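You operate a simulated robot arm through the tools that you are given. There is no shell and no other tool.

You are at the controls of a simulated robot arm. One attempt, no reset.

JOB
Brush the old sealant off the pump under its cover.
Fine: use the brass brush and put it back; cover on again and locked. Set down upright: brass brush. What is to be rubbed or washed off counts as gone when no trace of it is left.

It is judged by the outcome, as a careful person would: the job done as asked, and still so three seconds after it is handed in. It fails if anything else is knocked over, pushed out of place, dropped, spilled or broken. Lids that push on must go on centred and level and be pressed home; caps that screw on are set level and turned clockwise until they are tight.

ROBOT AND FRAMES
A 6-joint arm with a two-finger gripper, fixed in place. Base frame: the origin is on the floor under the middle of its stand, x ahead of it, y to its left, z up; the work surface is at about z = 860. Units: mm, rad, N and s.
With the tool pointing down near the work surface it reaches from about 140 to 680 mm from the base axis. Its first joint turns from -1.152 to 1.152 rad. Payload 2.45 kg.
Tool frame: the origin (TCP) lies between the finger pads and is the grasp point; the fingertips stand 30 mm ahead of it; z points along the fingers, y is the line along which they close. The gripper opens to 106 mm; its body begins 79 mm behind the TCP.
Orientation is that of the tool frame in the base frame, as a unit quaternion [w, x, y, z]. With the fingers straight down and closing along the base's y, the tool's x points along the base's -x, its y along +y and its z along -z.

CONTROLS
- The arm moves only by the tool arm_command. Its argument "moves" is a list of rows, each a list of 7 numbers: the shift along the base's x, y, z in mm, then the turn, a rotation vector about the base's x, y, z in rad, then the closure, from 0 (fully open) to 1 (shut). In form: [[dx, dy, dz, wx, wy, wz, grip], ...]. A call has 1 to 20 rows; each row shifts and turns the commanded pose from where the row before left it. A row lasts 0.2 s, in which the tool goes at most 50 mm and 0.15 rad; a call with a longer step from one row to the next is refused whole, and so is a gripper value outside its range. A pose out of reach is approached as far as the arm can. The call stops where the force on the tool passes 40 N (or 10 N more than at its start, if that is more) or the arm is blocked; 0.2 s more then pass. Each finger travels about 153 mm/s and halts on what it meets, pressing with about 28 N; the grip force reading is that of the motor and also rises with nothing between the fingers. The clock runs only during rows and for 0.2 s after the last one: add rows that do not move to give the fingers time. It gives the time, the measured TCP pose, the force on the tool (base axes), the opening and the grip force at its end, in the units of the frame above (readings bear some noise), with the torque about the TCP (base axes, N m) and any sound that the robot's microphone picked up, and new pictures: "pictures" is both (left out), scene, wrist or none.
- Cameras (640 x 400 px; columns grow to the right, rows downward): "scene" is fixed at [77.3, 420.2, 1417.2]; the picture's right is [-0.67, -0.74, 0.00], its down [-0.39, 0.36, -0.85] and it looks along [0.63, -0.57, -0.53] (base axes); focal length 271 px, centre (320, 200). "wrist" rides on the gripper at [76, -2, -106] in the tool frame; the picture's right is [0.02, 1.00, 0.00], its down [-0.78, 0.02, -0.62] and it looks along [-0.62, 0.01, 0.78] (tool axes); focal length 247 px, centre (320, 200). There is no depth. A picture from a camera that has moved, and an enlarged one, comes with that camera's place and axes in the base frame and with its lens. The place of the scene camera against the robot may be out by one fixed shift of up to 18 mm in any direction.
- zoom(camera, box): a new picture of the part [left, top, right, bottom] of that camera's present view, enlarged. No time passes.
- close_job(): hands the job in; it is judged then, once.

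Places have to be worked out from the pictures, the camera data and where the tool is seen. Open the gripper and draw the arm clear of the work before you hand the job in, unless the task says otherwise.

The tools are called after ">>>" by a JSON object that holds its "fn" and its "kwargs". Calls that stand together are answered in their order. arm_command: Moves the arm, as the interface text tells. Its arguments: {"type":"object","properties":{"moves":{"type":"array","items":{"type":"array","items":{"type":"number"}}},"pictures":{"type":"string","enum":["both","scene","wrist","none"]}},"required":["moves"]} The other tools are called the same way: zoom (camera, box) takes an enlarged picture of a part of a camera's view; close_job () hands the job in.

At the start:

```text
time_s: 0.0
eef_pos: [288.8, 151.2, 1252.0]
tool_rot: [-0.001, 0.0, 1.0, 0.001]
force: [-0.1, 0.8, -1.1]
wrist_torque: [0.01, -0.01, -0.01]
finger_gap: 105.8
grasp_force: 0.2
```

scene: 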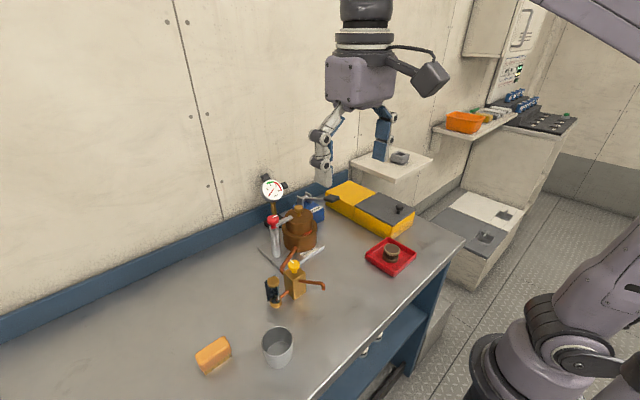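
wrist: 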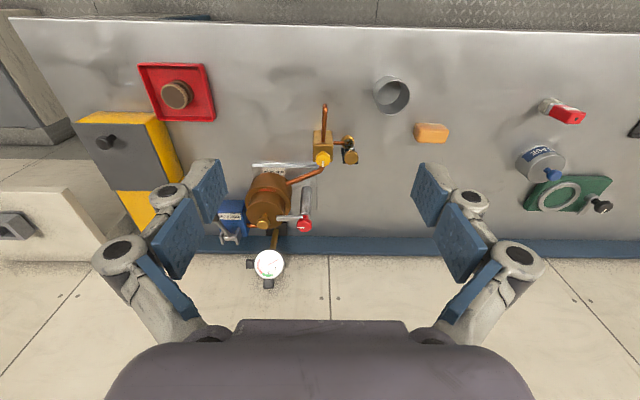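

I start by enlarging parts of both views to identify the pump, the cover, and the brass brush before moving anything.

>>> {"fn": "zoom", "kwargs": {"camera": "scene", "box": [220, 160, 350, 320]}}

>>> {"fn": "zoom", "kwargs": {"camera": "wrist", "box": [200, 60, 460, 290]}}

>>> {"fn": "zoom", "kwargs": {"camera": "wrist", "box": [480, 70, 640, 240]}}

>>> {"fn": "zoom", "kwargs": {"camera": "wrist", "box": [60, 40, 240, 220]}}

>>> {"fn": "zoom", "kwargs": {"camera": "scene", "box": [310, 140, 480, 290]}}

>>> {"fn": "zoom", "kwargs": {"camera": "scene", "box": [420, 40, 600, 240]}}

```text
2.50 times, centred on (285, 240) of scene
camera zoom: at [77.3, 420.2, 1417.2], right [-0.67, -0.74, 0.0], down [-0.39, 0.36, -0.85], along [0.63, -0.57, -0.53], focal length 677 px, centre (408, 100)
```

zoom: 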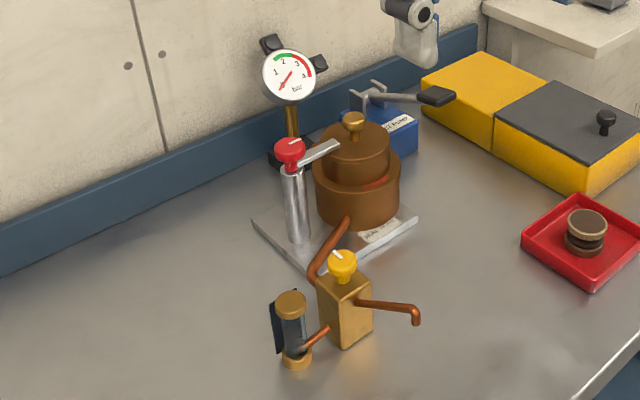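

```text
1.74 times, centred on (330, 175) of wrist
camera zoom: at [212.0, 149.4, 1359.2], right [-0.02, 1.0, 0.0], down [0.78, 0.02, 0.62], along [0.62, 0.02, -0.78], focal length 430 px, centre (303, 244)
```

zoom: 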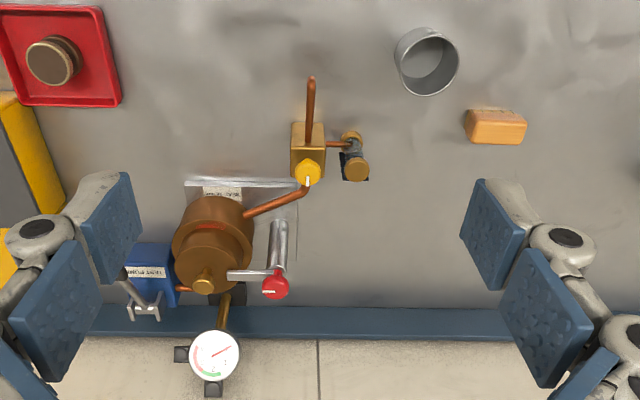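

```text
2.35 times, centred on (560, 155) of wrist
camera zoom: at [212.0, 149.4, 1359.2], right [-0.02, 1.0, 0.0], down [0.78, 0.02, 0.62], along [0.62, 0.02, -0.78], focal length 581 px, centre (-245, 306)
```

zoom: 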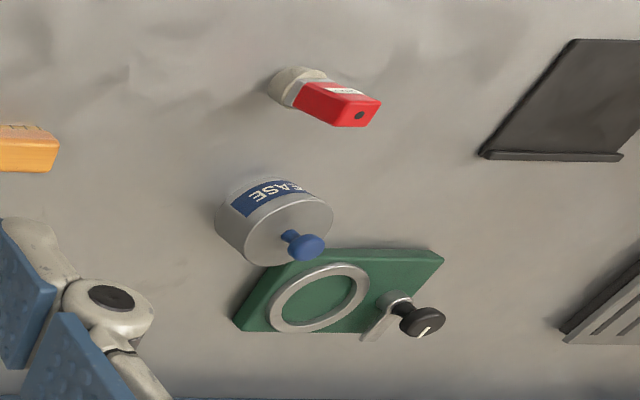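

```text
2.22 times, centred on (150, 130) of wrist
camera zoom: at [212.0, 149.4, 1359.2], right [-0.02, 1.0, 0.0], down [0.78, 0.02, 0.62], along [0.62, 0.02, -0.78], focal length 549 px, centre (698, 356)
```

zoom: 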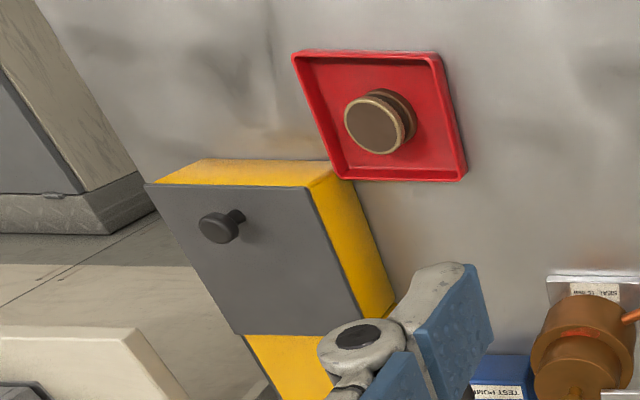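

```text
2.67 times, centred on (395, 215) of scene
camera zoom: at [77.3, 420.2, 1417.2], right [-0.67, -0.74, 0.0], down [-0.39, 0.36, -0.85], along [0.63, -0.57, -0.53], focal length 722 px, centre (120, 160)
```

zoom: 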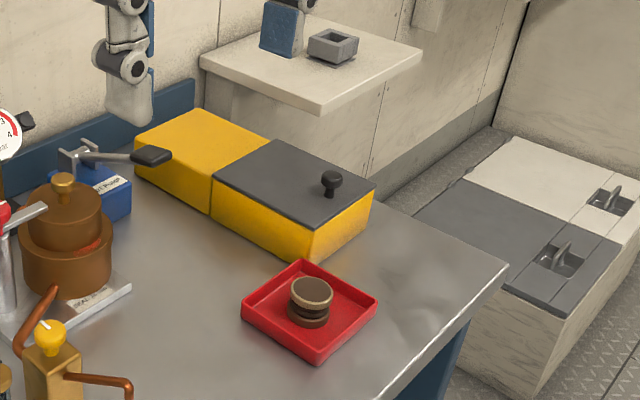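

```text
2.00 times, centred on (510, 140) of scene
camera zoom: at [77.3, 420.2, 1417.2], right [-0.67, -0.74, 0.0], down [-0.39, 0.36, -0.85], along [0.63, -0.57, -0.53], focal length 542 px, centre (-60, 320)
```

zoom: 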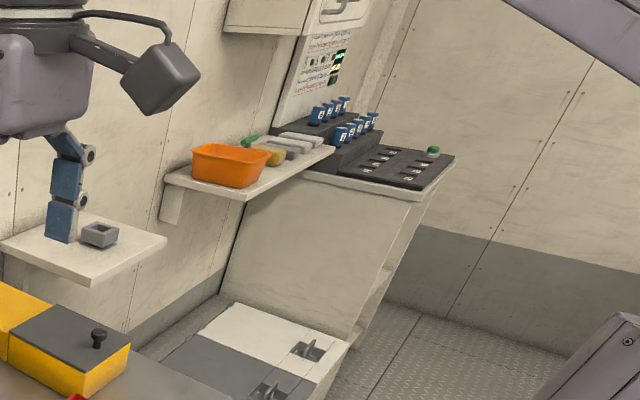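

The brown pot on the plate labelled "SEAL…" with a red-knobbed clamp looks like the covered pump, and the disc in the red tray may be the brush. I triangulate the pot's top knob at about (597, 35, 955), and I'll move closer to look.

>>> {"fn": "arm_command", "kwargs": {"moves": [[25, -30, -30, 0, 0, 0, 0], [25, -30, -30, 0, 0, 0, 0], [25, -30, -30, 0, 0, 0, 0], [15, -20, -20, 0, 0, 0, 0]]}}

```text
time_s: 1.0
eef_pos: [379.9, 40.6, 1143.5]
tool_rot: [0.0, -0.001, 1.0, 0.001]
force: [0.4, -0.9, -0.2]
wrist_torque: [0.02, 0.01, -0.04]
finger_gap: 105.9
grasp_force: 0.1
camera wrist: at [302.7, 39.9, 1249.6], right [-0.02, 1.0, 0.0], down [0.78, 0.02, 0.62], along [0.62, 0.02, -0.78], focal length 247 px, centre (320, 200)
```

scene: 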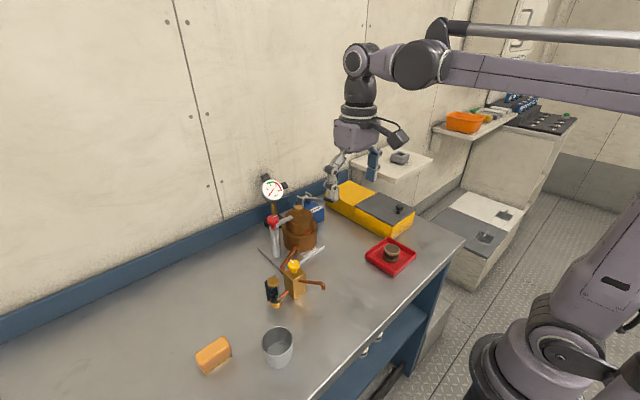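
wrist: 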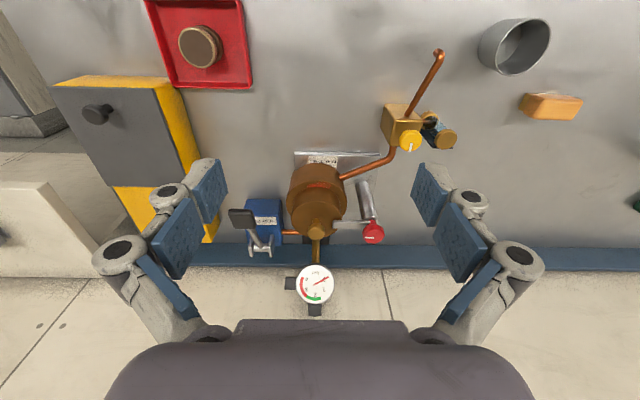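

The pump is now centred in the wrist view; I enlarge it to read the label and find how the cover is held.

>>> {"fn": "zoom", "kwargs": {"camera": "wrist", "box": [260, 120, 400, 270]}}

>>> {"fn": "zoom", "kwargs": {"camera": "wrist", "box": [140, 0, 260, 100]}}

>>> {"fn": "zoom", "kwargs": {"camera": "scene", "box": [240, 160, 340, 270]}}

```text
2.67 times, centred on (330, 195) of wrist
camera zoom: at [302.7, 39.9, 1249.6], right [-0.02, 1.0, 0.0], down [0.78, 0.02, 0.62], along [0.62, 0.02, -0.78], focal length 659 px, centre (293, 213)
```

zoom: 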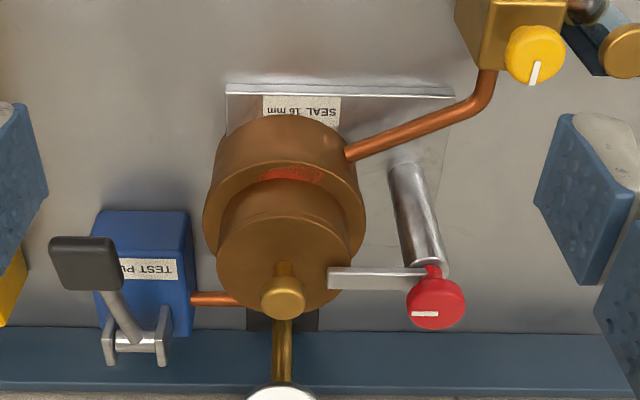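

```text
4.00 times, centred on (200, 50) of wrist
camera zoom: at [302.7, 39.9, 1249.6], right [-0.02, 1.0, 0.0], down [0.78, 0.02, 0.62], along [0.62, 0.02, -0.78], focal length 988 px, centre (800, 800)
```

zoom: 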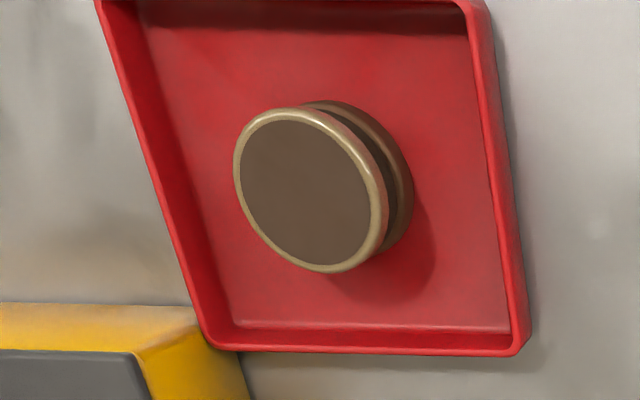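

```text
3.64 times, centred on (290, 215) of scene
camera zoom: at [77.3, 420.1, 1417.2], right [-0.67, -0.74, 0.0], down [-0.39, 0.36, -0.85], along [0.63, -0.57, -0.53], focal length 985 px, centre (429, 146)
```

zoom: 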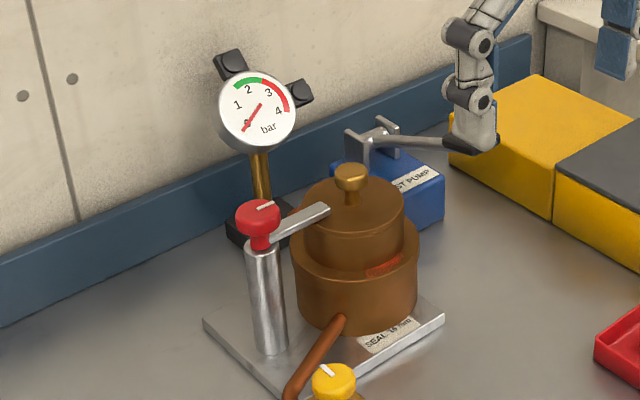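

The pump cover is the stepped top with a gold knob, held by a swing bar on the red-knobbed post. I'll look at the left side of the bench next for the brush.

>>> {"fn": "arm_command", "kwargs": {"moves": [[-15, 45, 15, 0, 0, 0, 0], [-15, 45, 10, 0, 0, 0, 0], [-15, 45, 0, 0, 0, 0, 0], [-15, 45, 0, 0, 0, 0, 0], [-15, 45, 0, 0, 0, 0, 0], [-15, 45, 0, 0, 0, 0, 0], [0, 45, 0, 0, 0, 0, 0]]}}

```text
time_s: 2.6
eef_pos: [290.1, 355.9, 1166.2]
tool_rot: [0.0, -0.001, 1.0, 0.0]
force: [0.4, 0.9, 0.6]
wrist_torque: [-0.05, 0.03, -0.02]
finger_gap: 106.1
grasp_force: 0.1
camera wrist: at [212.4, 354.8, 1273.8], right [-0.02, 1.0, 0.0], down [0.78, 0.02, 0.62], along [0.62, 0.01, -0.78], focal length 247 px, centre (320, 200)
```

scene: 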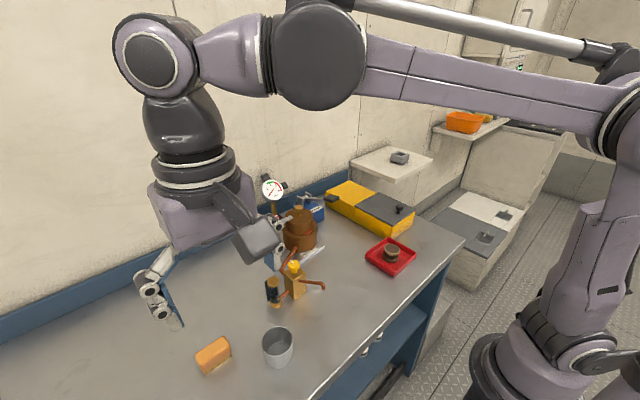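
wrist: 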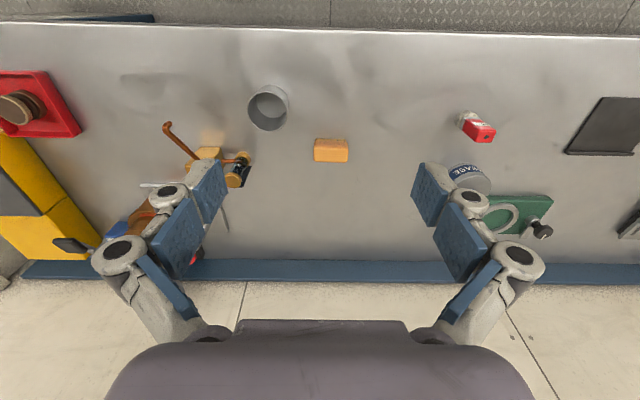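

More items lie further left (red block, GREASE tin, green plate, black boards). I move further left for a closer look.

>>> {"fn": "arm_command", "kwargs": {"moves": [[-5, 45, 0, 0, 0, 0, 0], [-5, 45, 0, 0, 0, 0, 0], [-5, 45, 0, 0, 0, 0, 0], [-5, 40, 0, 0, 0, 0, 0]], "pictures": "wrist"}}

```text
time_s: 3.6
eef_pos: [268.1, 518.6, 1166.8]
tool_rot: [0.0, 0.0, 1.0, 0.0]
force: [-0.2, -0.9, -0.1]
wrist_torque: [-0.01, 0.02, -0.01]
finger_gap: 105.9
grasp_force: 0.1
out of reach, approached as far as the arm can: row 4
camera wrist: at [191.6, 518.9, 1273.3], right [-0.02, 1.0, 0.0], down [0.78, 0.02, 0.62], along [0.62, 0.01, -0.78], focal length 247 px, centre (320, 200)
```

wrist: 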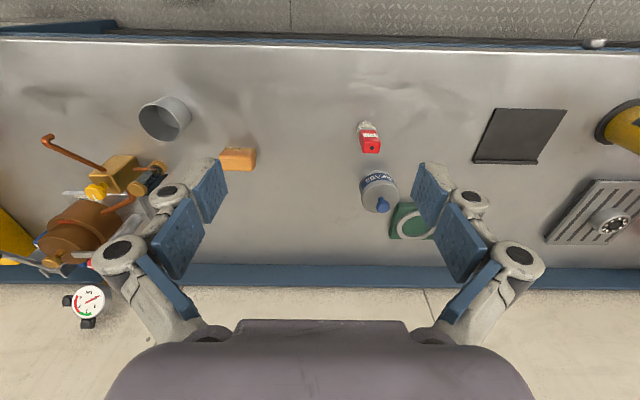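

>>> {"fn": "zoom", "kwargs": {"camera": "wrist", "box": [320, 90, 440, 250]}}

>>> {"fn": "zoom", "kwargs": {"camera": "wrist", "box": [440, 80, 640, 260]}}

>>> {"fn": "zoom", "kwargs": {"camera": "wrist", "box": [80, 80, 280, 220]}}

```text
2.50 times, centred on (380, 170) of wrist
camera zoom: at [191.6, 518.9, 1273.3], right [-0.02, 1.0, 0.0], down [0.78, 0.02, 0.62], along [0.62, 0.01, -0.78], focal length 617 px, centre (170, 275)
```

zoom: 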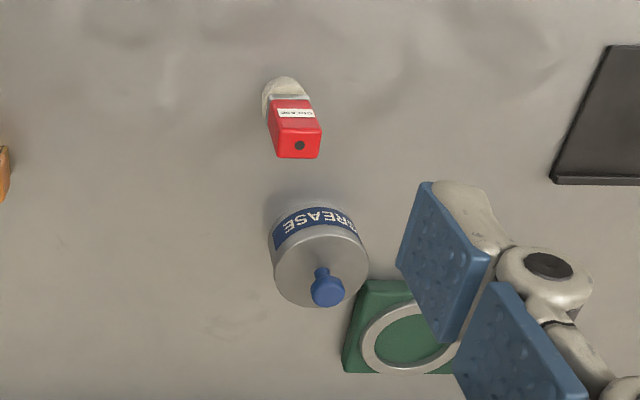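

```text
2.22 times, centred on (540, 170) of wrist
camera zoom: at [191.6, 518.9, 1273.3], right [-0.02, 1.0, 0.0], down [0.78, 0.02, 0.62], along [0.62, 0.01, -0.78], focal length 549 px, centre (-169, 267)
```

zoom: 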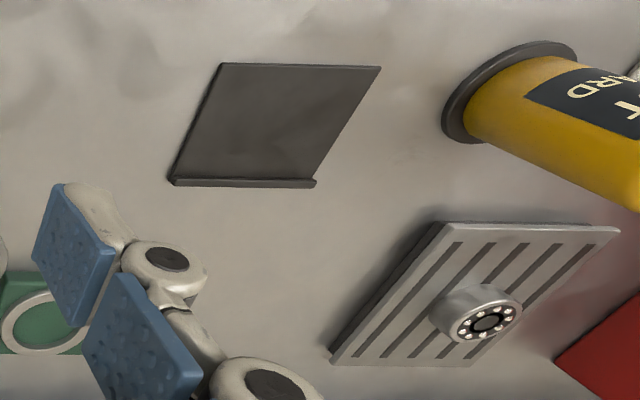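

```text
2.86 times, centred on (180, 150) of wrist
camera zoom: at [191.6, 518.9, 1273.3], right [-0.02, 1.0, 0.0], down [0.78, 0.02, 0.62], along [0.62, 0.01, -0.78], focal length 706 px, centre (720, 343)
```

zoom: 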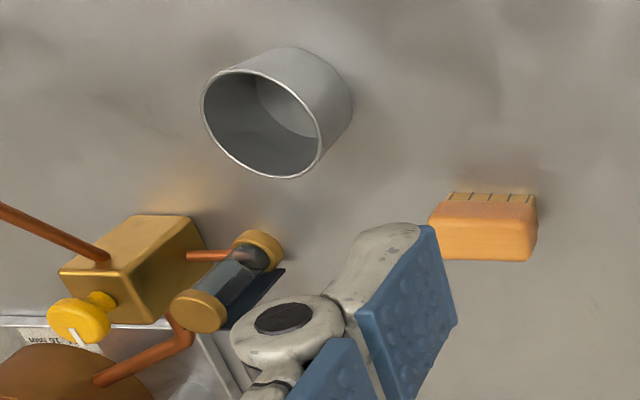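

The orange block seems to show brass bristles under a wooden back; the red one looks like another (white-bristled) brush. I zoom harder to confirm.

>>> {"fn": "zoom", "kwargs": {"camera": "wrist", "box": [210, 135, 270, 180]}}

>>> {"fn": "zoom", "kwargs": {"camera": "wrist", "box": [345, 110, 395, 160]}}

>>> {"fn": "zoom", "kwargs": {"camera": "scene", "box": [180, 320, 250, 380]}}

```text
8.89 times, centred on (240, 158) of wrist
camera zoom: at [191.6, 518.9, 1273.3], right [-0.02, 1.0, 0.0], down [0.78, 0.02, 0.62], along [0.62, 0.01, -0.78], focal length 2195 px, centre (1031, 578)
```

zoom: 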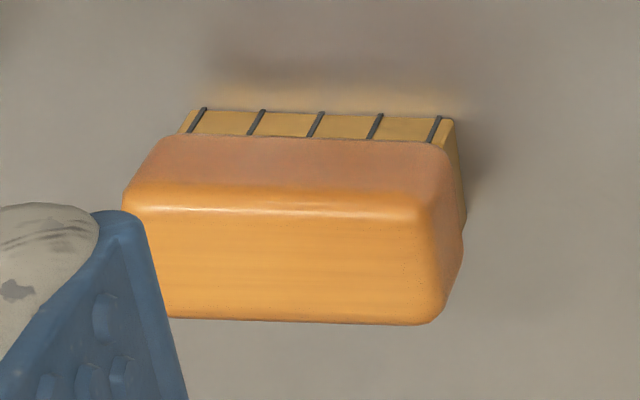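

```text
8.00 times, centred on (370, 135) of wrist
camera zoom: at [191.6, 518.9, 1273.3], right [-0.02, 1.0, 0.0], down [0.78, 0.02, 0.62], along [0.62, 0.01, -0.78], focal length 1976 px, centre (-80, 720)
```

zoom: 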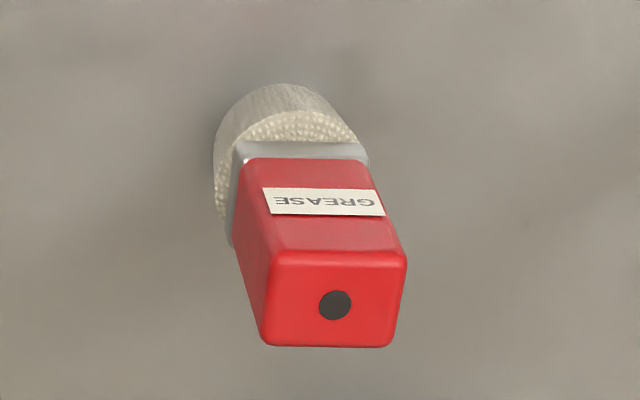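

```text
6.67 times, centred on (215, 350) of scene
camera zoom: at [77.3, 420.2, 1417.2], right [-0.67, -0.74, 0.0], down [-0.39, 0.36, -0.85], along [0.63, -0.57, -0.53], focal length 1806 px, centre (1020, -800)
```

zoom: 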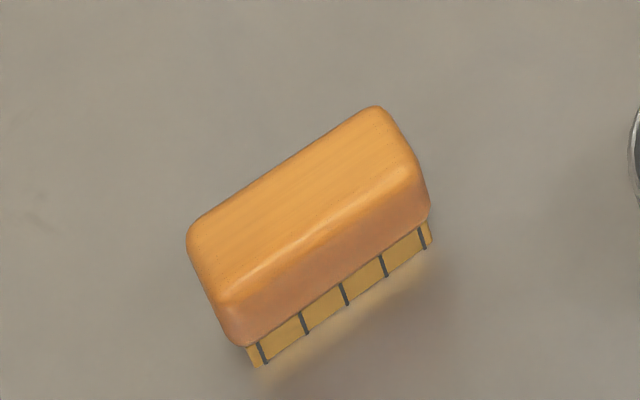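

Confirmed: the orange wooden block standing on brass bristles is the brass brush (about (408, 385)); the red one is the grease brush. I go back to the pump for a closer look at the latch.

>>> {"fn": "arm_command", "kwargs": {"moves": [[15, -45, 0, 0, 0, 0, 0], [15, -45, 0, 0, 0, 0, 0], [15, -45, 0, 0, 0, 0, 0], [15, -45, 0, 0, 0, 0, 0], [15, -45, 0, 0, 0, 0, 0], [15, -45, 0, 0, 0, 0, 0], [15, -45, 0, 0, 0, 0, 0], [15, -45, 0, 0, 0, 0, 0], [20, -40, 0, 0, 0, 0, 0], [20, -40, -10, 0, 0, 0, 0], [20, -38, -20, 0, 0, 0, 0], [20, 0, -40, 0, 0, 0, 0], [10, 0, -30, 0, 0, 0, 0]]}}

```text
time_s: 6.4
eef_pos: [481.0, 40.3, 1067.7]
tool_rot: [0.0, -0.001, 1.0, 0.001]
force: [-0.3, 0.6, -0.3]
wrist_torque: [-0.02, 0.03, -0.02]
finger_gap: 105.9
grasp_force: 0.0
camera wrist: at [403.3, 39.1, 1174.0], right [-0.02, 1.0, 0.0], down [0.78, 0.02, 0.62], along [0.62, 0.02, -0.78], focal length 247 px, centre (320, 200)
```

scene: 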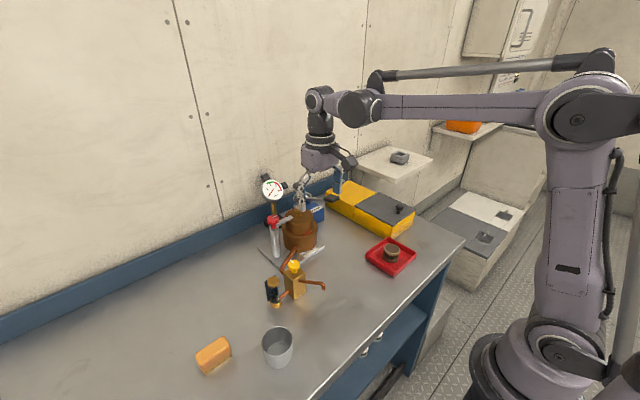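
wrist: 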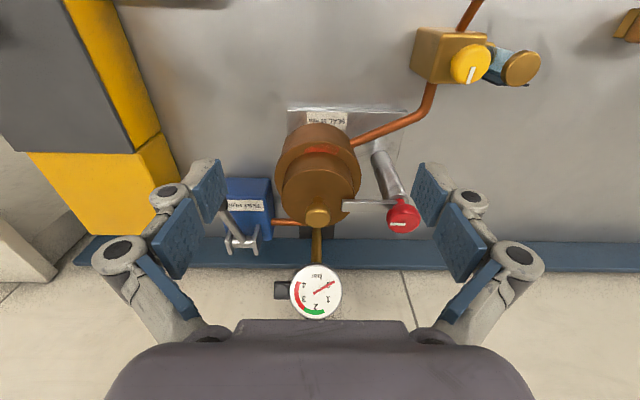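

>>> {"fn": "zoom", "kwargs": {"camera": "wrist", "box": [260, 90, 430, 250]}}

>>> {"fn": "zoom", "kwargs": {"camera": "wrist", "box": [320, 170, 430, 240]}}

>>> {"fn": "zoom", "kwargs": {"camera": "scene", "box": [255, 195, 335, 265]}}

```text
2.50 times, centred on (345, 170) of wrist
camera zoom: at [403.3, 39.1, 1174.0], right [-0.02, 1.0, 0.0], down [0.78, 0.02, 0.62], along [0.62, 0.02, -0.78], focal length 617 px, centre (258, 275)
```

zoom: 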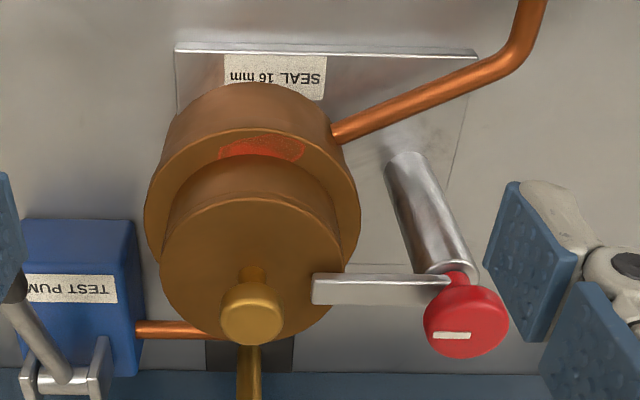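

```text
5.71 times, centred on (375, 205) of wrist
camera zoom: at [403.3, 39.1, 1174.0], right [-0.02, 1.0, 0.0], down [0.78, 0.02, 0.62], along [0.62, 0.02, -0.78], focal length 1411 px, centre (6, 171)
```

zoom: 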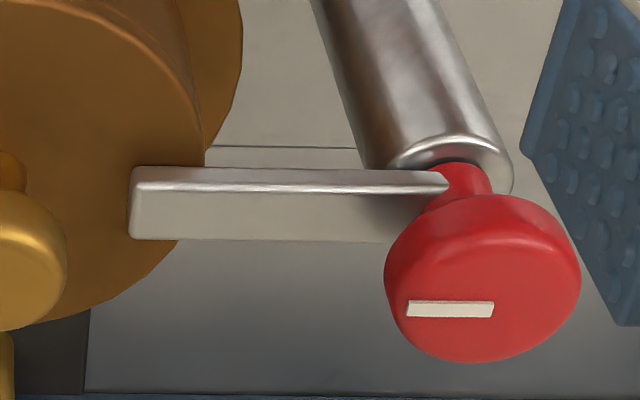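

```text
5.71 times, centred on (295, 230) of scene
camera zoom: at [77.3, 420.1, 1417.2], right [-0.67, -0.74, 0.0], down [-0.39, 0.36, -0.85], along [0.63, -0.57, -0.53], focal length 1548 px, centre (463, 29)
```

zoom: 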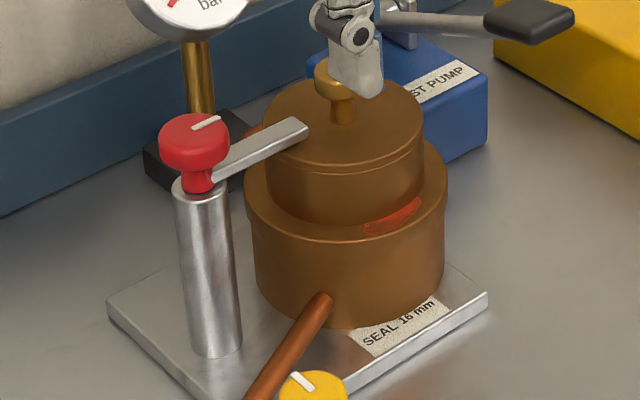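

The latch is a bar on a red turning knob with its white mark parallel to the bar, and an orange-red sealant patch shows on the pump shoulder, partly hidden by the cover. I take views offset in y for accurate triangulation.

>>> {"fn": "arm_command", "kwargs": {"moves": [[0, 45, 0, 0, 0, 0, 0], [0, 45, 0, 0, 0, 0, 0], [0, 40, 0, 0, 0, 0, 0], [0, 0, 0, 0, 0, 0, 0]], "pictures": "wrist"}}

>>> {"fn": "zoom", "kwargs": {"camera": "wrist", "box": [140, 90, 310, 250]}}

>>> {"fn": "arm_command", "kwargs": {"moves": [[0, -45, 0, 0, 0, 0, 0], [0, -45, 0, 0, 0, 0, 0], [0, -45, 0, 0, 0, 0, 0], [0, -45, 0, 0, 0, 0, 0], [0, -30, 0, 0, 0, 0, 0], [0, 0, 0, 0, 0, 0, 0]], "pictures": "wrist"}}

>>> {"fn": "zoom", "kwargs": {"camera": "wrist", "box": [320, 90, 490, 250]}}

```text
time_s: 7.4
eef_pos: [480.6, 170.1, 1067.2]
tool_rot: [0.0, 0.0, 1.0, 0.0]
force: [-1.1, -0.6, 0.1]
wrist_torque: [-0.01, 0.03, -0.03]
finger_gap: 105.8
grasp_force: 0.1
camera wrist: at [403.3, 168.8, 1173.7], right [-0.02, 1.0, 0.0], down [0.78, 0.02, 0.62], along [0.62, 0.02, -0.78], focal length 247 px, centre (320, 200)
```

wrist: 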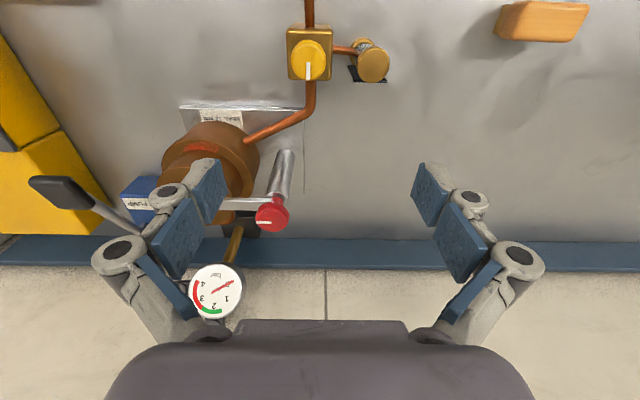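

```text
2.50 times, centred on (225, 170) of wrist
camera zoom: at [403.3, 168.8, 1173.7], right [-0.02, 1.0, 0.0], down [0.78, 0.02, 0.62], along [0.62, 0.02, -0.78], focal length 617 px, centre (558, 275)
```

zoom: 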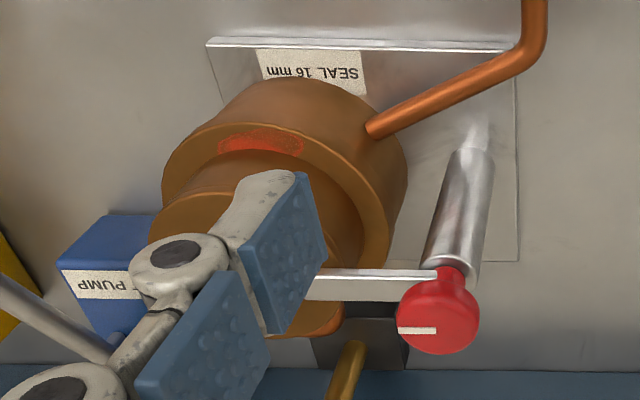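

```text
time_s: 8.8
eef_pos: [479.9, -41.0, 1066.0]
tool_rot: [0.0, -0.001, 1.0, 0.001]
force: [0.6, -0.6, 0.5]
wrist_torque: [0.01, -0.02, -0.01]
finger_gap: 106.0
grasp_force: 0.1
camera wrist: at [402.5, -41.4, 1173.5], right [-0.02, 1.0, 0.0], down [0.78, 0.02, 0.62], along [0.62, 0.02, -0.78], focal length 247 px, centre (320, 200)
```

wrist: 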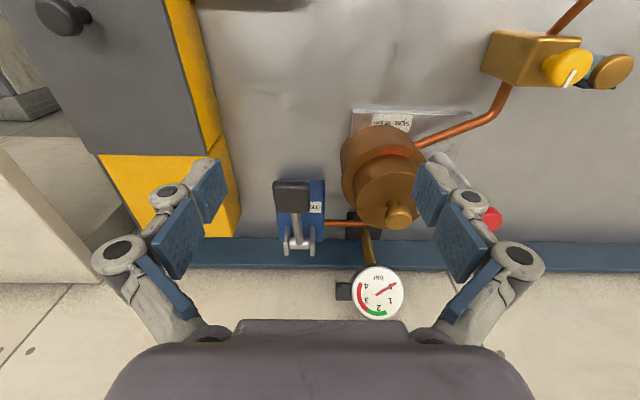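

```text
2.50 times, centred on (405, 170) of wrist
camera zoom: at [402.5, -41.4, 1173.5], right [-0.02, 1.0, 0.0], down [0.78, 0.02, 0.62], along [0.62, 0.02, -0.78], focal length 617 px, centre (108, 275)
```

zoom: 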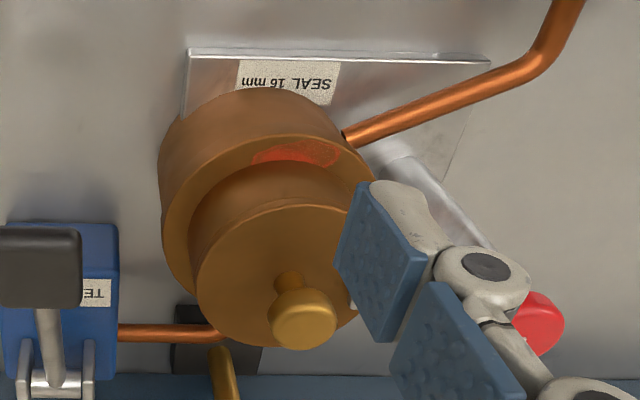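

Triangulating: gold cover knob top ≈ (566, 40, 993), cover top z ≈ 965, shoulder z ≈ 937, red latch knob top centre ≈ (568, 125.5, 994), bar pointing −y at the cover. I move above the red knob and yaw −90° so the fingers will close along x, clear of the bar.

>>> {"fn": "arm_command", "kwargs": {"moves": [[8, 15, 4, 0, 0, -0.1428, 0.3], [8, 15, 4, 0, 0, -0.1428, 0.3], [8, 15, 4, 0, 0, -0.1428, 0.3], [8, 15, 4, 0, 0, -0.1428, 0.3], [8, 15, 0, 0, 0, -0.1428, 0.3], [8, 15, 0, 0, 0, -0.1428, 0.3], [8, 15, 0, 0, 0, -0.1428, 0.3], [8, 15, 0, 0, 0, -0.1428, 0.3], [8, 15, 0, 0, 0, -0.1428, 0.3], [8, 15, 0, 0, 0, -0.1428, 0.3], [8, 16.5, 0, 0, 0, -0.1428, 0.3], [0, 0, 0, 0, 0, 0, 0.3]]}}

```text
time_s: 11.4
eef_pos: [568.3, 129.2, 1083.2]
tool_rot: [0.0, 0.707, 0.707, 0.001]
force: [-0.2, -0.3, -0.1]
wrist_torque: [0.01, -0.05, -0.01]
finger_gap: 74.3
grasp_force: 0.1
camera wrist: at [565.8, 206.2, 1189.7], right [1.0, 0.02, 0.0], down [0.01, -0.78, 0.62], along [0.01, -0.62, -0.78], focal length 247 px, centre (320, 200)
```

scene: 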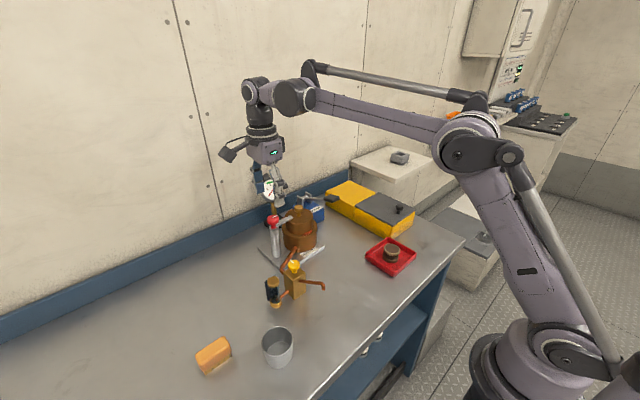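
wrist: 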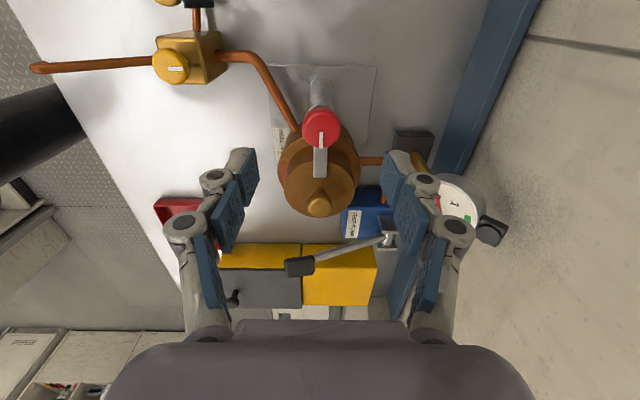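

The image agrees with the red knob at (568, 126) and the gold knob at (567, 40.5). I enlarge to check what the fingers will straddle.

>>> {"fn": "zoom", "kwargs": {"camera": "wrist", "box": [260, 60, 390, 220]}}

>>> {"fn": "zoom", "kwargs": {"camera": "scene", "box": [235, 165, 335, 265]}}

```text
2.50 times, centred on (325, 140) of wrist
camera zoom: at [565.8, 206.2, 1189.7], right [1.0, 0.02, 0.0], down [0.01, -0.78, 0.62], along [0.01, -0.62, -0.78], focal length 617 px, centre (308, 350)
```

zoom: 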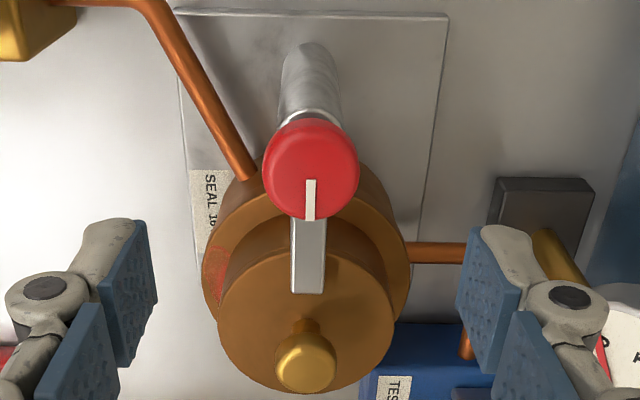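

```text
4.00 times, centred on (285, 215) of scene
camera zoom: at [77.3, 420.2, 1417.2], right [-0.67, -0.74, 0.0], down [-0.39, 0.36, -0.85], along [0.63, -0.57, -0.53], focal length 1084 px, centre (460, 140)
```

zoom: 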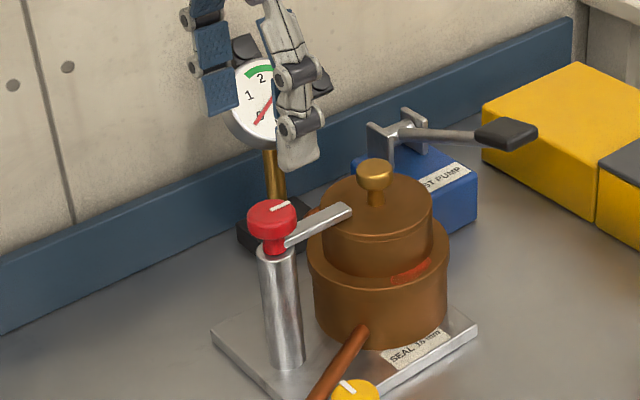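

Fingers straddle the knob along x with clearance; I lower to TCP z ≈ 1006 so the fingertips reach about z 976 beside the red disc, then close.

>>> {"fn": "arm_command", "kwargs": {"moves": [[0, -3.3, -30, 0, 0, 0, 0.3], [0, 0, -30, 0, 0, 0, 0.3], [0, 0, -16, 0, 0, 0, 0.3], [0, 0, 0, 0, 0, 0, 0.3]]}}

```text
time_s: 12.4
eef_pos: [567.7, 124.9, 1006.6]
tool_rot: [0.0, 0.706, 0.708, 0.001]
force: [0.2, -1.1, 0.2]
wrist_torque: [0.01, 0.0, -0.01]
finger_gap: 74.3
grasp_force: 0.1
camera wrist: at [564.8, 202.9, 1114.1], right [1.0, 0.02, 0.0], down [0.02, -0.78, 0.62], along [0.02, -0.62, -0.78], focal length 247 px, centre (320, 200)
```

scene: 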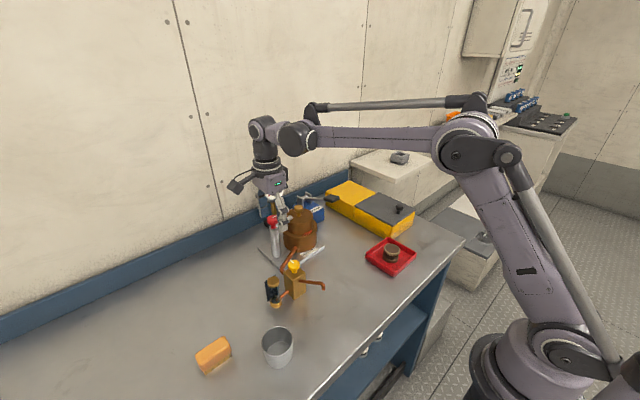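
wrist: 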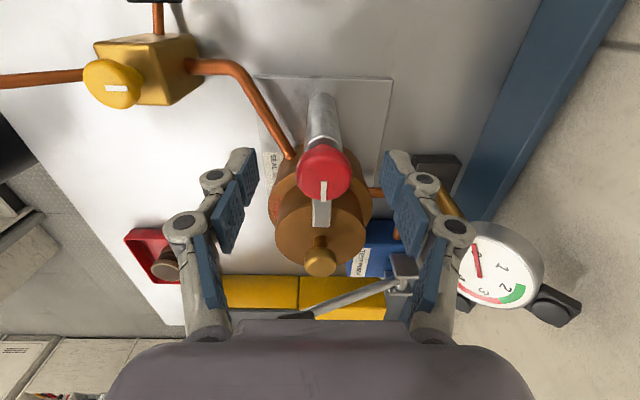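

The knob sits on the tool axis between the fingers. I close on it.

>>> {"fn": "arm_command", "kwargs": {"moves": [[0, 0, 0, 0, 0, 0, 0.6], [0, 0, 0, 0, 0, 0, 1], [0, 0, 0, 0, 0, 0, 1], [0, 0, 0, 0, 0, 0, 1]]}}

>>> {"fn": "zoom", "kwargs": {"camera": "wrist", "box": [240, 80, 400, 240]}}

```text
time_s: 13.4
eef_pos: [569.6, 125.5, 1008.5]
tool_rot: [0.003, 0.707, 0.707, 0.003]
force: [21.4, 2.7, 8.9]
wrist_torque: [-0.18, -0.32, 0.0]
finger_gap: 30.4
grasp_force: 45.4
camera wrist: at [566.2, 202.8, 1114.4], right [1.0, 0.02, 0.01], down [0.01, -0.78, 0.62], along [0.02, -0.62, -0.78], focal length 247 px, centre (320, 200)
```

scene: 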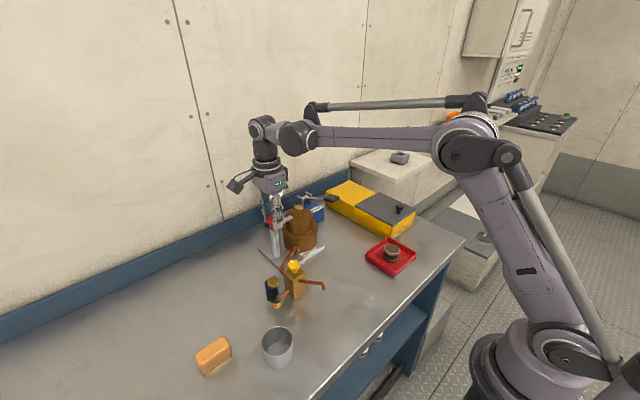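
wrist: 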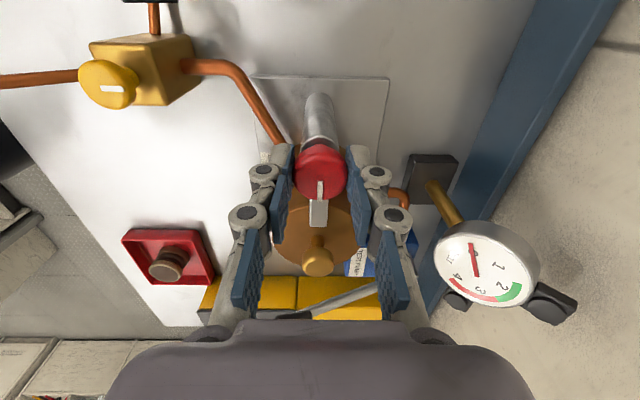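

```text
2.50 times, centred on (320, 160) of wrist
camera zoom: at [566.2, 202.8, 1114.4], right [1.0, 0.02, 0.01], down [0.01, -0.78, 0.62], along [0.02, -0.62, -0.78], focal length 617 px, centre (320, 300)
```

zoom: 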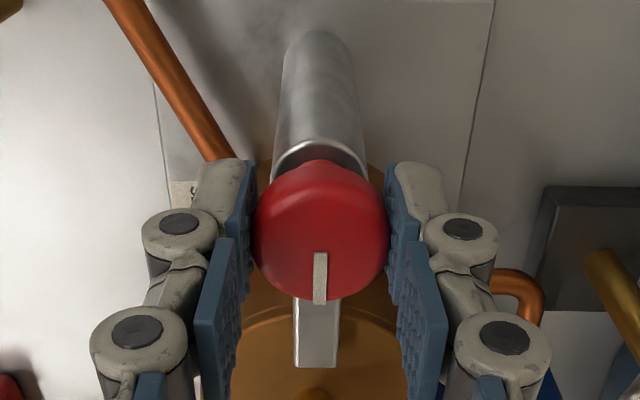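

The knob is gripped (30 mm) with about 21 N sideways load, meaning its centre is ~2 mm further in x; I relax that and try a small counter-clockwise turn, watching the torque.

>>> {"fn": "arm_command", "kwargs": {"moves": [[2, 0, 1, 0, 0, 0, 1], [0.5, 0, 0.5, 0, 0, 0, 1], [0, 0, 0, 0, 0, 0.08, 1], [0, 0, 0, 0, 0, 0.08, 1], [0, 0, 0, 0, 0, 0.08, 1]]}}

>>> {"fn": "zoom", "kwargs": {"camera": "wrist", "box": [240, 80, 400, 240]}}

```text
time_s: 14.6
eef_pos: [570.0, 124.4, 1007.5]
tool_rot: [-0.001, 0.617, 0.787, -0.002]
force: [-19.6, -1.8, -34.2]
wrist_torque: [-0.22, 0.26, -0.02]
finger_gap: 30.8
grasp_force: 45.2
camera wrist: at [549.5, 200.3, 1114.6], right [0.97, 0.26, 0.0], down [0.21, -0.76, 0.62], along [0.16, -0.6, -0.78], focal length 247 px, centre (320, 200)
```

scene: 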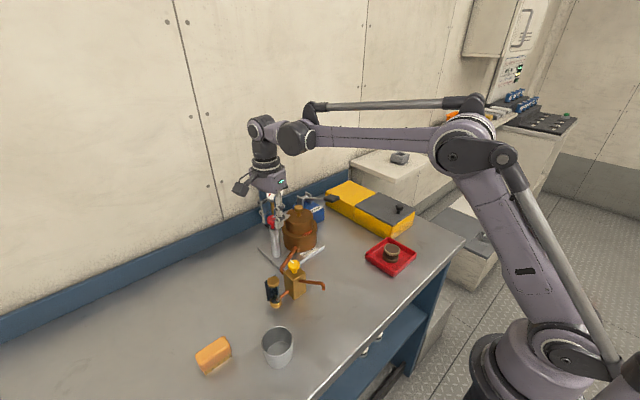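
wrist: 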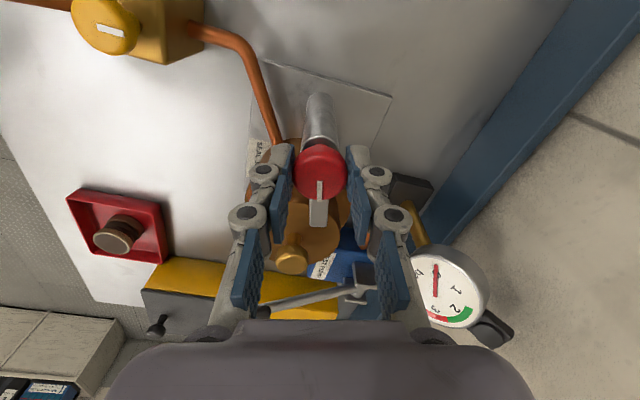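

```text
2.50 times, centred on (320, 160) of wrist
camera zoom: at [549.5, 200.3, 1114.6], right [0.97, 0.26, 0.0], down [0.21, -0.76, 0.62], along [0.16, -0.6, -0.78], focal length 617 px, centre (320, 300)
```

zoom: 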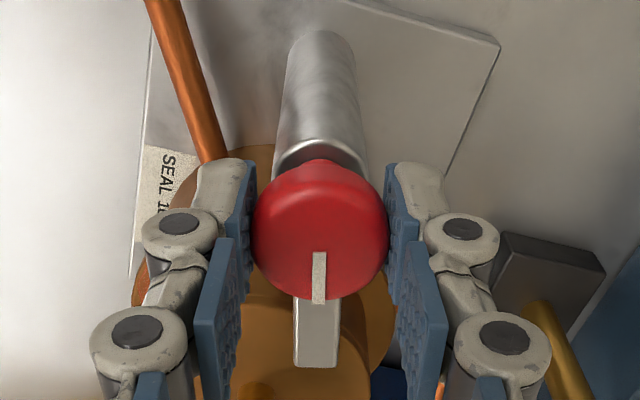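

The knob and bar turned together with the gripper (no resisting torque), so counter-clockwise is free. I relieve the x and z preload and continue turning.

>>> {"fn": "arm_command", "kwargs": {"moves": [[-1, 0, -1, 0, 0, 0, 1], [-0.3, 0, -0.5, 0, 0, 0, 1], [0, 0, 0, 0, 0, 0, 1]], "pictures": "none"}}

```text
time_s: 15.4
eef_pos: [569.9, 126.0, 1009.4]
tool_rot: [0.001, 0.615, 0.788, 0.001]
force: [-9.2, -1.9, -14.8]
wrist_torque: [0.13, 0.28, -0.02]
finger_gap: 30.4
grasp_force: 44.6
```

Loads dropped; I continue the counter-clockwise turn in modest steps.

>>> {"fn": "arm_command", "kwargs": {"moves": [[-0.3, 0, -0.3, 0, 0, 0.12, 1], [0, 0, 0, 0, 0, 0.12, 1], [0, 0, 0, 0, 0, 0.12, 1], [0, 0, 0, 0, 0, 0.12, 1], [0, 0, 0, 0, 0, 0.12, 1]]}}

```text
time_s: 16.6
eef_pos: [569.8, 125.7, 1008.3]
tool_rot: [0.001, 0.356, 0.934, 0.002]
force: [0.5, 1.9, 25.0]
wrist_torque: [0.32, 0.23, 0.0]
finger_gap: 30.7
grasp_force: 45.2
camera wrist: at [510.0, 175.5, 1114.6], right [0.65, 0.76, 0.0], down [0.59, -0.51, 0.62], along [0.48, -0.4, -0.78], focal length 247 px, centre (320, 200)
```

scene: 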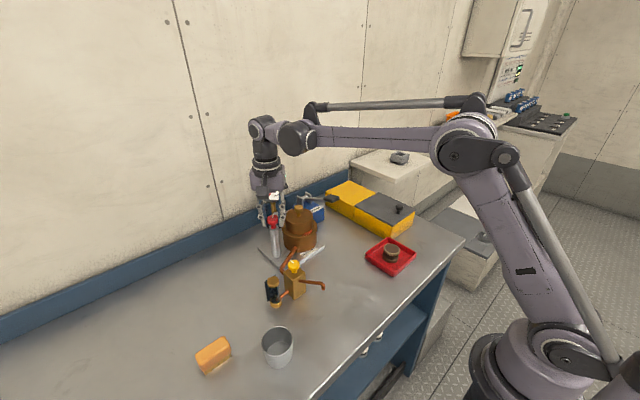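
wrist: 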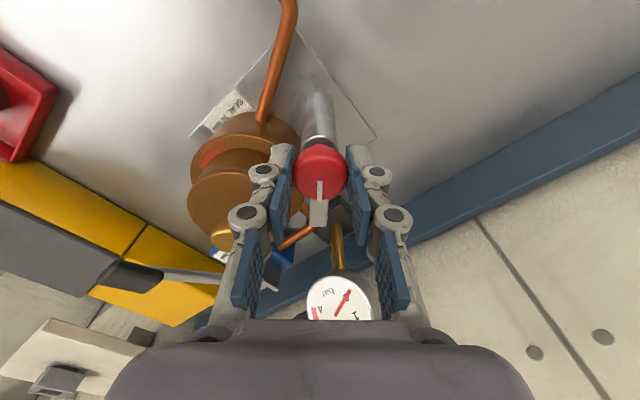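

The bar is off by about 48°, torque still near zero. I continue to about 90°.

>>> {"fn": "arm_command", "kwargs": {"moves": [[0, 0, 0.5, 0, 0, 0.12, 1], [0, 0, 0, 0, 0, 0.12, 1], [0, 0, 0, 0, 0, 0.12, 1], [0, 0, 0, 0, 0, 0.12, 1], [0, 0, 0, 0, 0, 0.12, 1], [0, 0, 0, 0, 0, 0.1, 1]]}}

>>> {"fn": "zoom", "kwargs": {"camera": "wrist", "box": [180, 80, 400, 260]}}

```text
time_s: 18.0
eef_pos: [570.1, 125.3, 1007.8]
tool_rot: [0.0, 0.013, 1.0, 0.001]
force: [-2.8, 0.7, 15.1]
wrist_torque: [-0.07, -0.53, 0.03]
finger_gap: 30.5
grasp_force: 44.8
camera wrist: at [492.0, 126.1, 1114.5], right [0.01, 1.0, 0.0], down [0.78, 0.0, 0.62], along [0.62, 0.0, -0.78], focal length 247 px, centre (320, 200)
```

scene: 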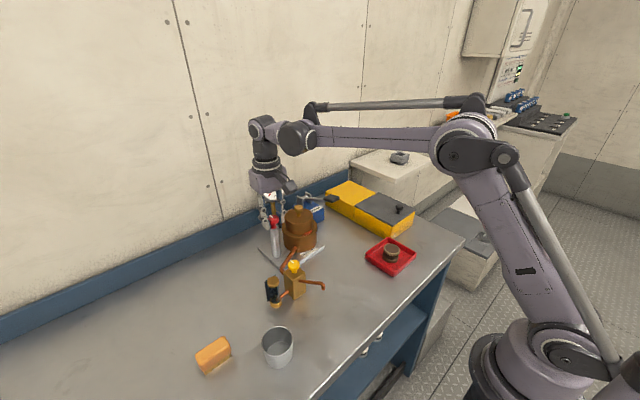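
wrist: 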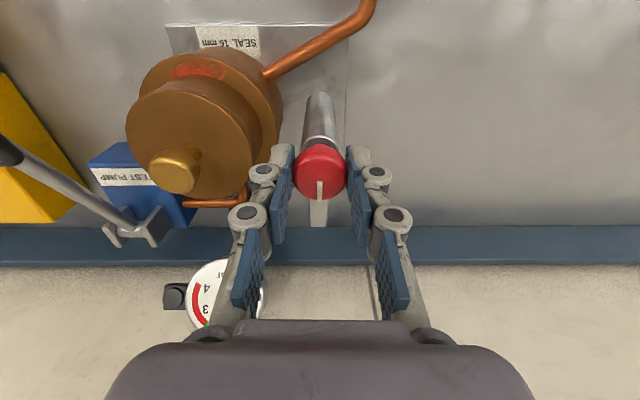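

```text
2.22 times, centred on (290, 170) of wrist
camera zoom: at [492.0, 126.1, 1114.5], right [0.01, 1.0, 0.0], down [0.78, 0.0, 0.62], along [0.62, 0.0, -0.78], focal length 549 px, centre (387, 267)
```

zoom: 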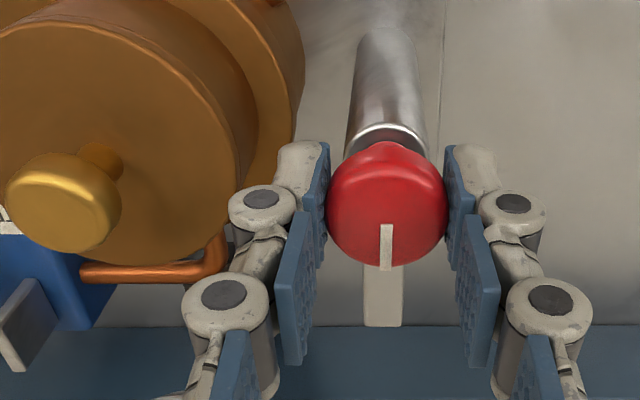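

The bar now points toward the wall, clear of the cover. I release the knob gently and rise.

>>> {"fn": "arm_command", "kwargs": {"moves": [[0, 0, 0, 0, 0, 0, 0.55], [0, 0, 0, 0, 0, 0, 0.5], [0, 0, 20, 0, 0, 0, 0.5], [0, 0, 40, 0, 0, 0, 0.5], [0, 0, 30, 0, 0, 0, 0.5]]}}

>>> {"fn": "zoom", "kwargs": {"camera": "wrist", "box": [180, 60, 400, 240]}}

```text
time_s: 19.2
eef_pos: [568.0, 124.9, 1098.8]
tool_rot: [0.0, 0.014, 1.0, 0.003]
force: [0.3, 0.2, -0.2]
wrist_torque: [0.03, 0.01, -0.03]
finger_gap: 52.9
grasp_force: 0.1
camera wrist: at [491.3, 125.5, 1204.8], right [0.01, 1.0, 0.0], down [0.78, -0.01, 0.62], along [0.62, 0.0, -0.78], focal length 247 px, centre (320, 200)
```

scene: 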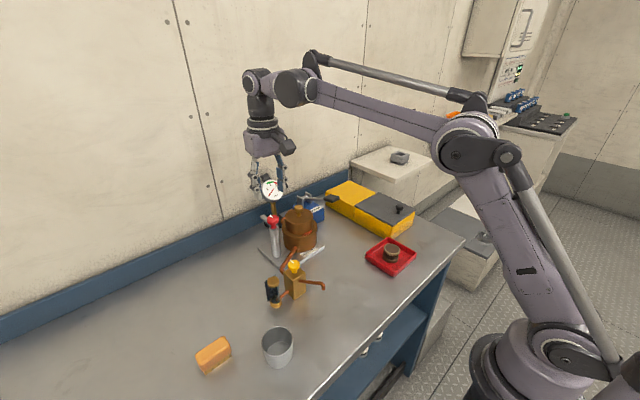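
wrist: 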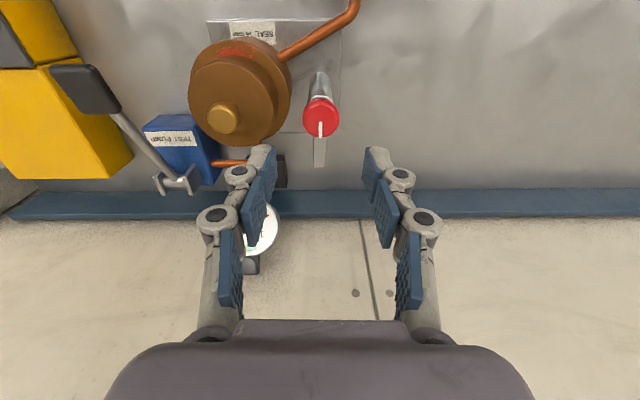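

```text
2.22 times, centred on (290, 150) of wrist
camera zoom: at [491.3, 125.5, 1204.8], right [0.01, 1.0, 0.0], down [0.78, -0.01, 0.62], along [0.62, 0.0, -0.78], focal length 549 px, centre (387, 311)
```

zoom: 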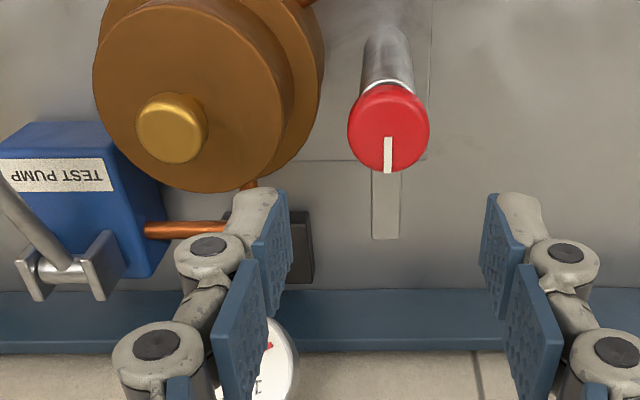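

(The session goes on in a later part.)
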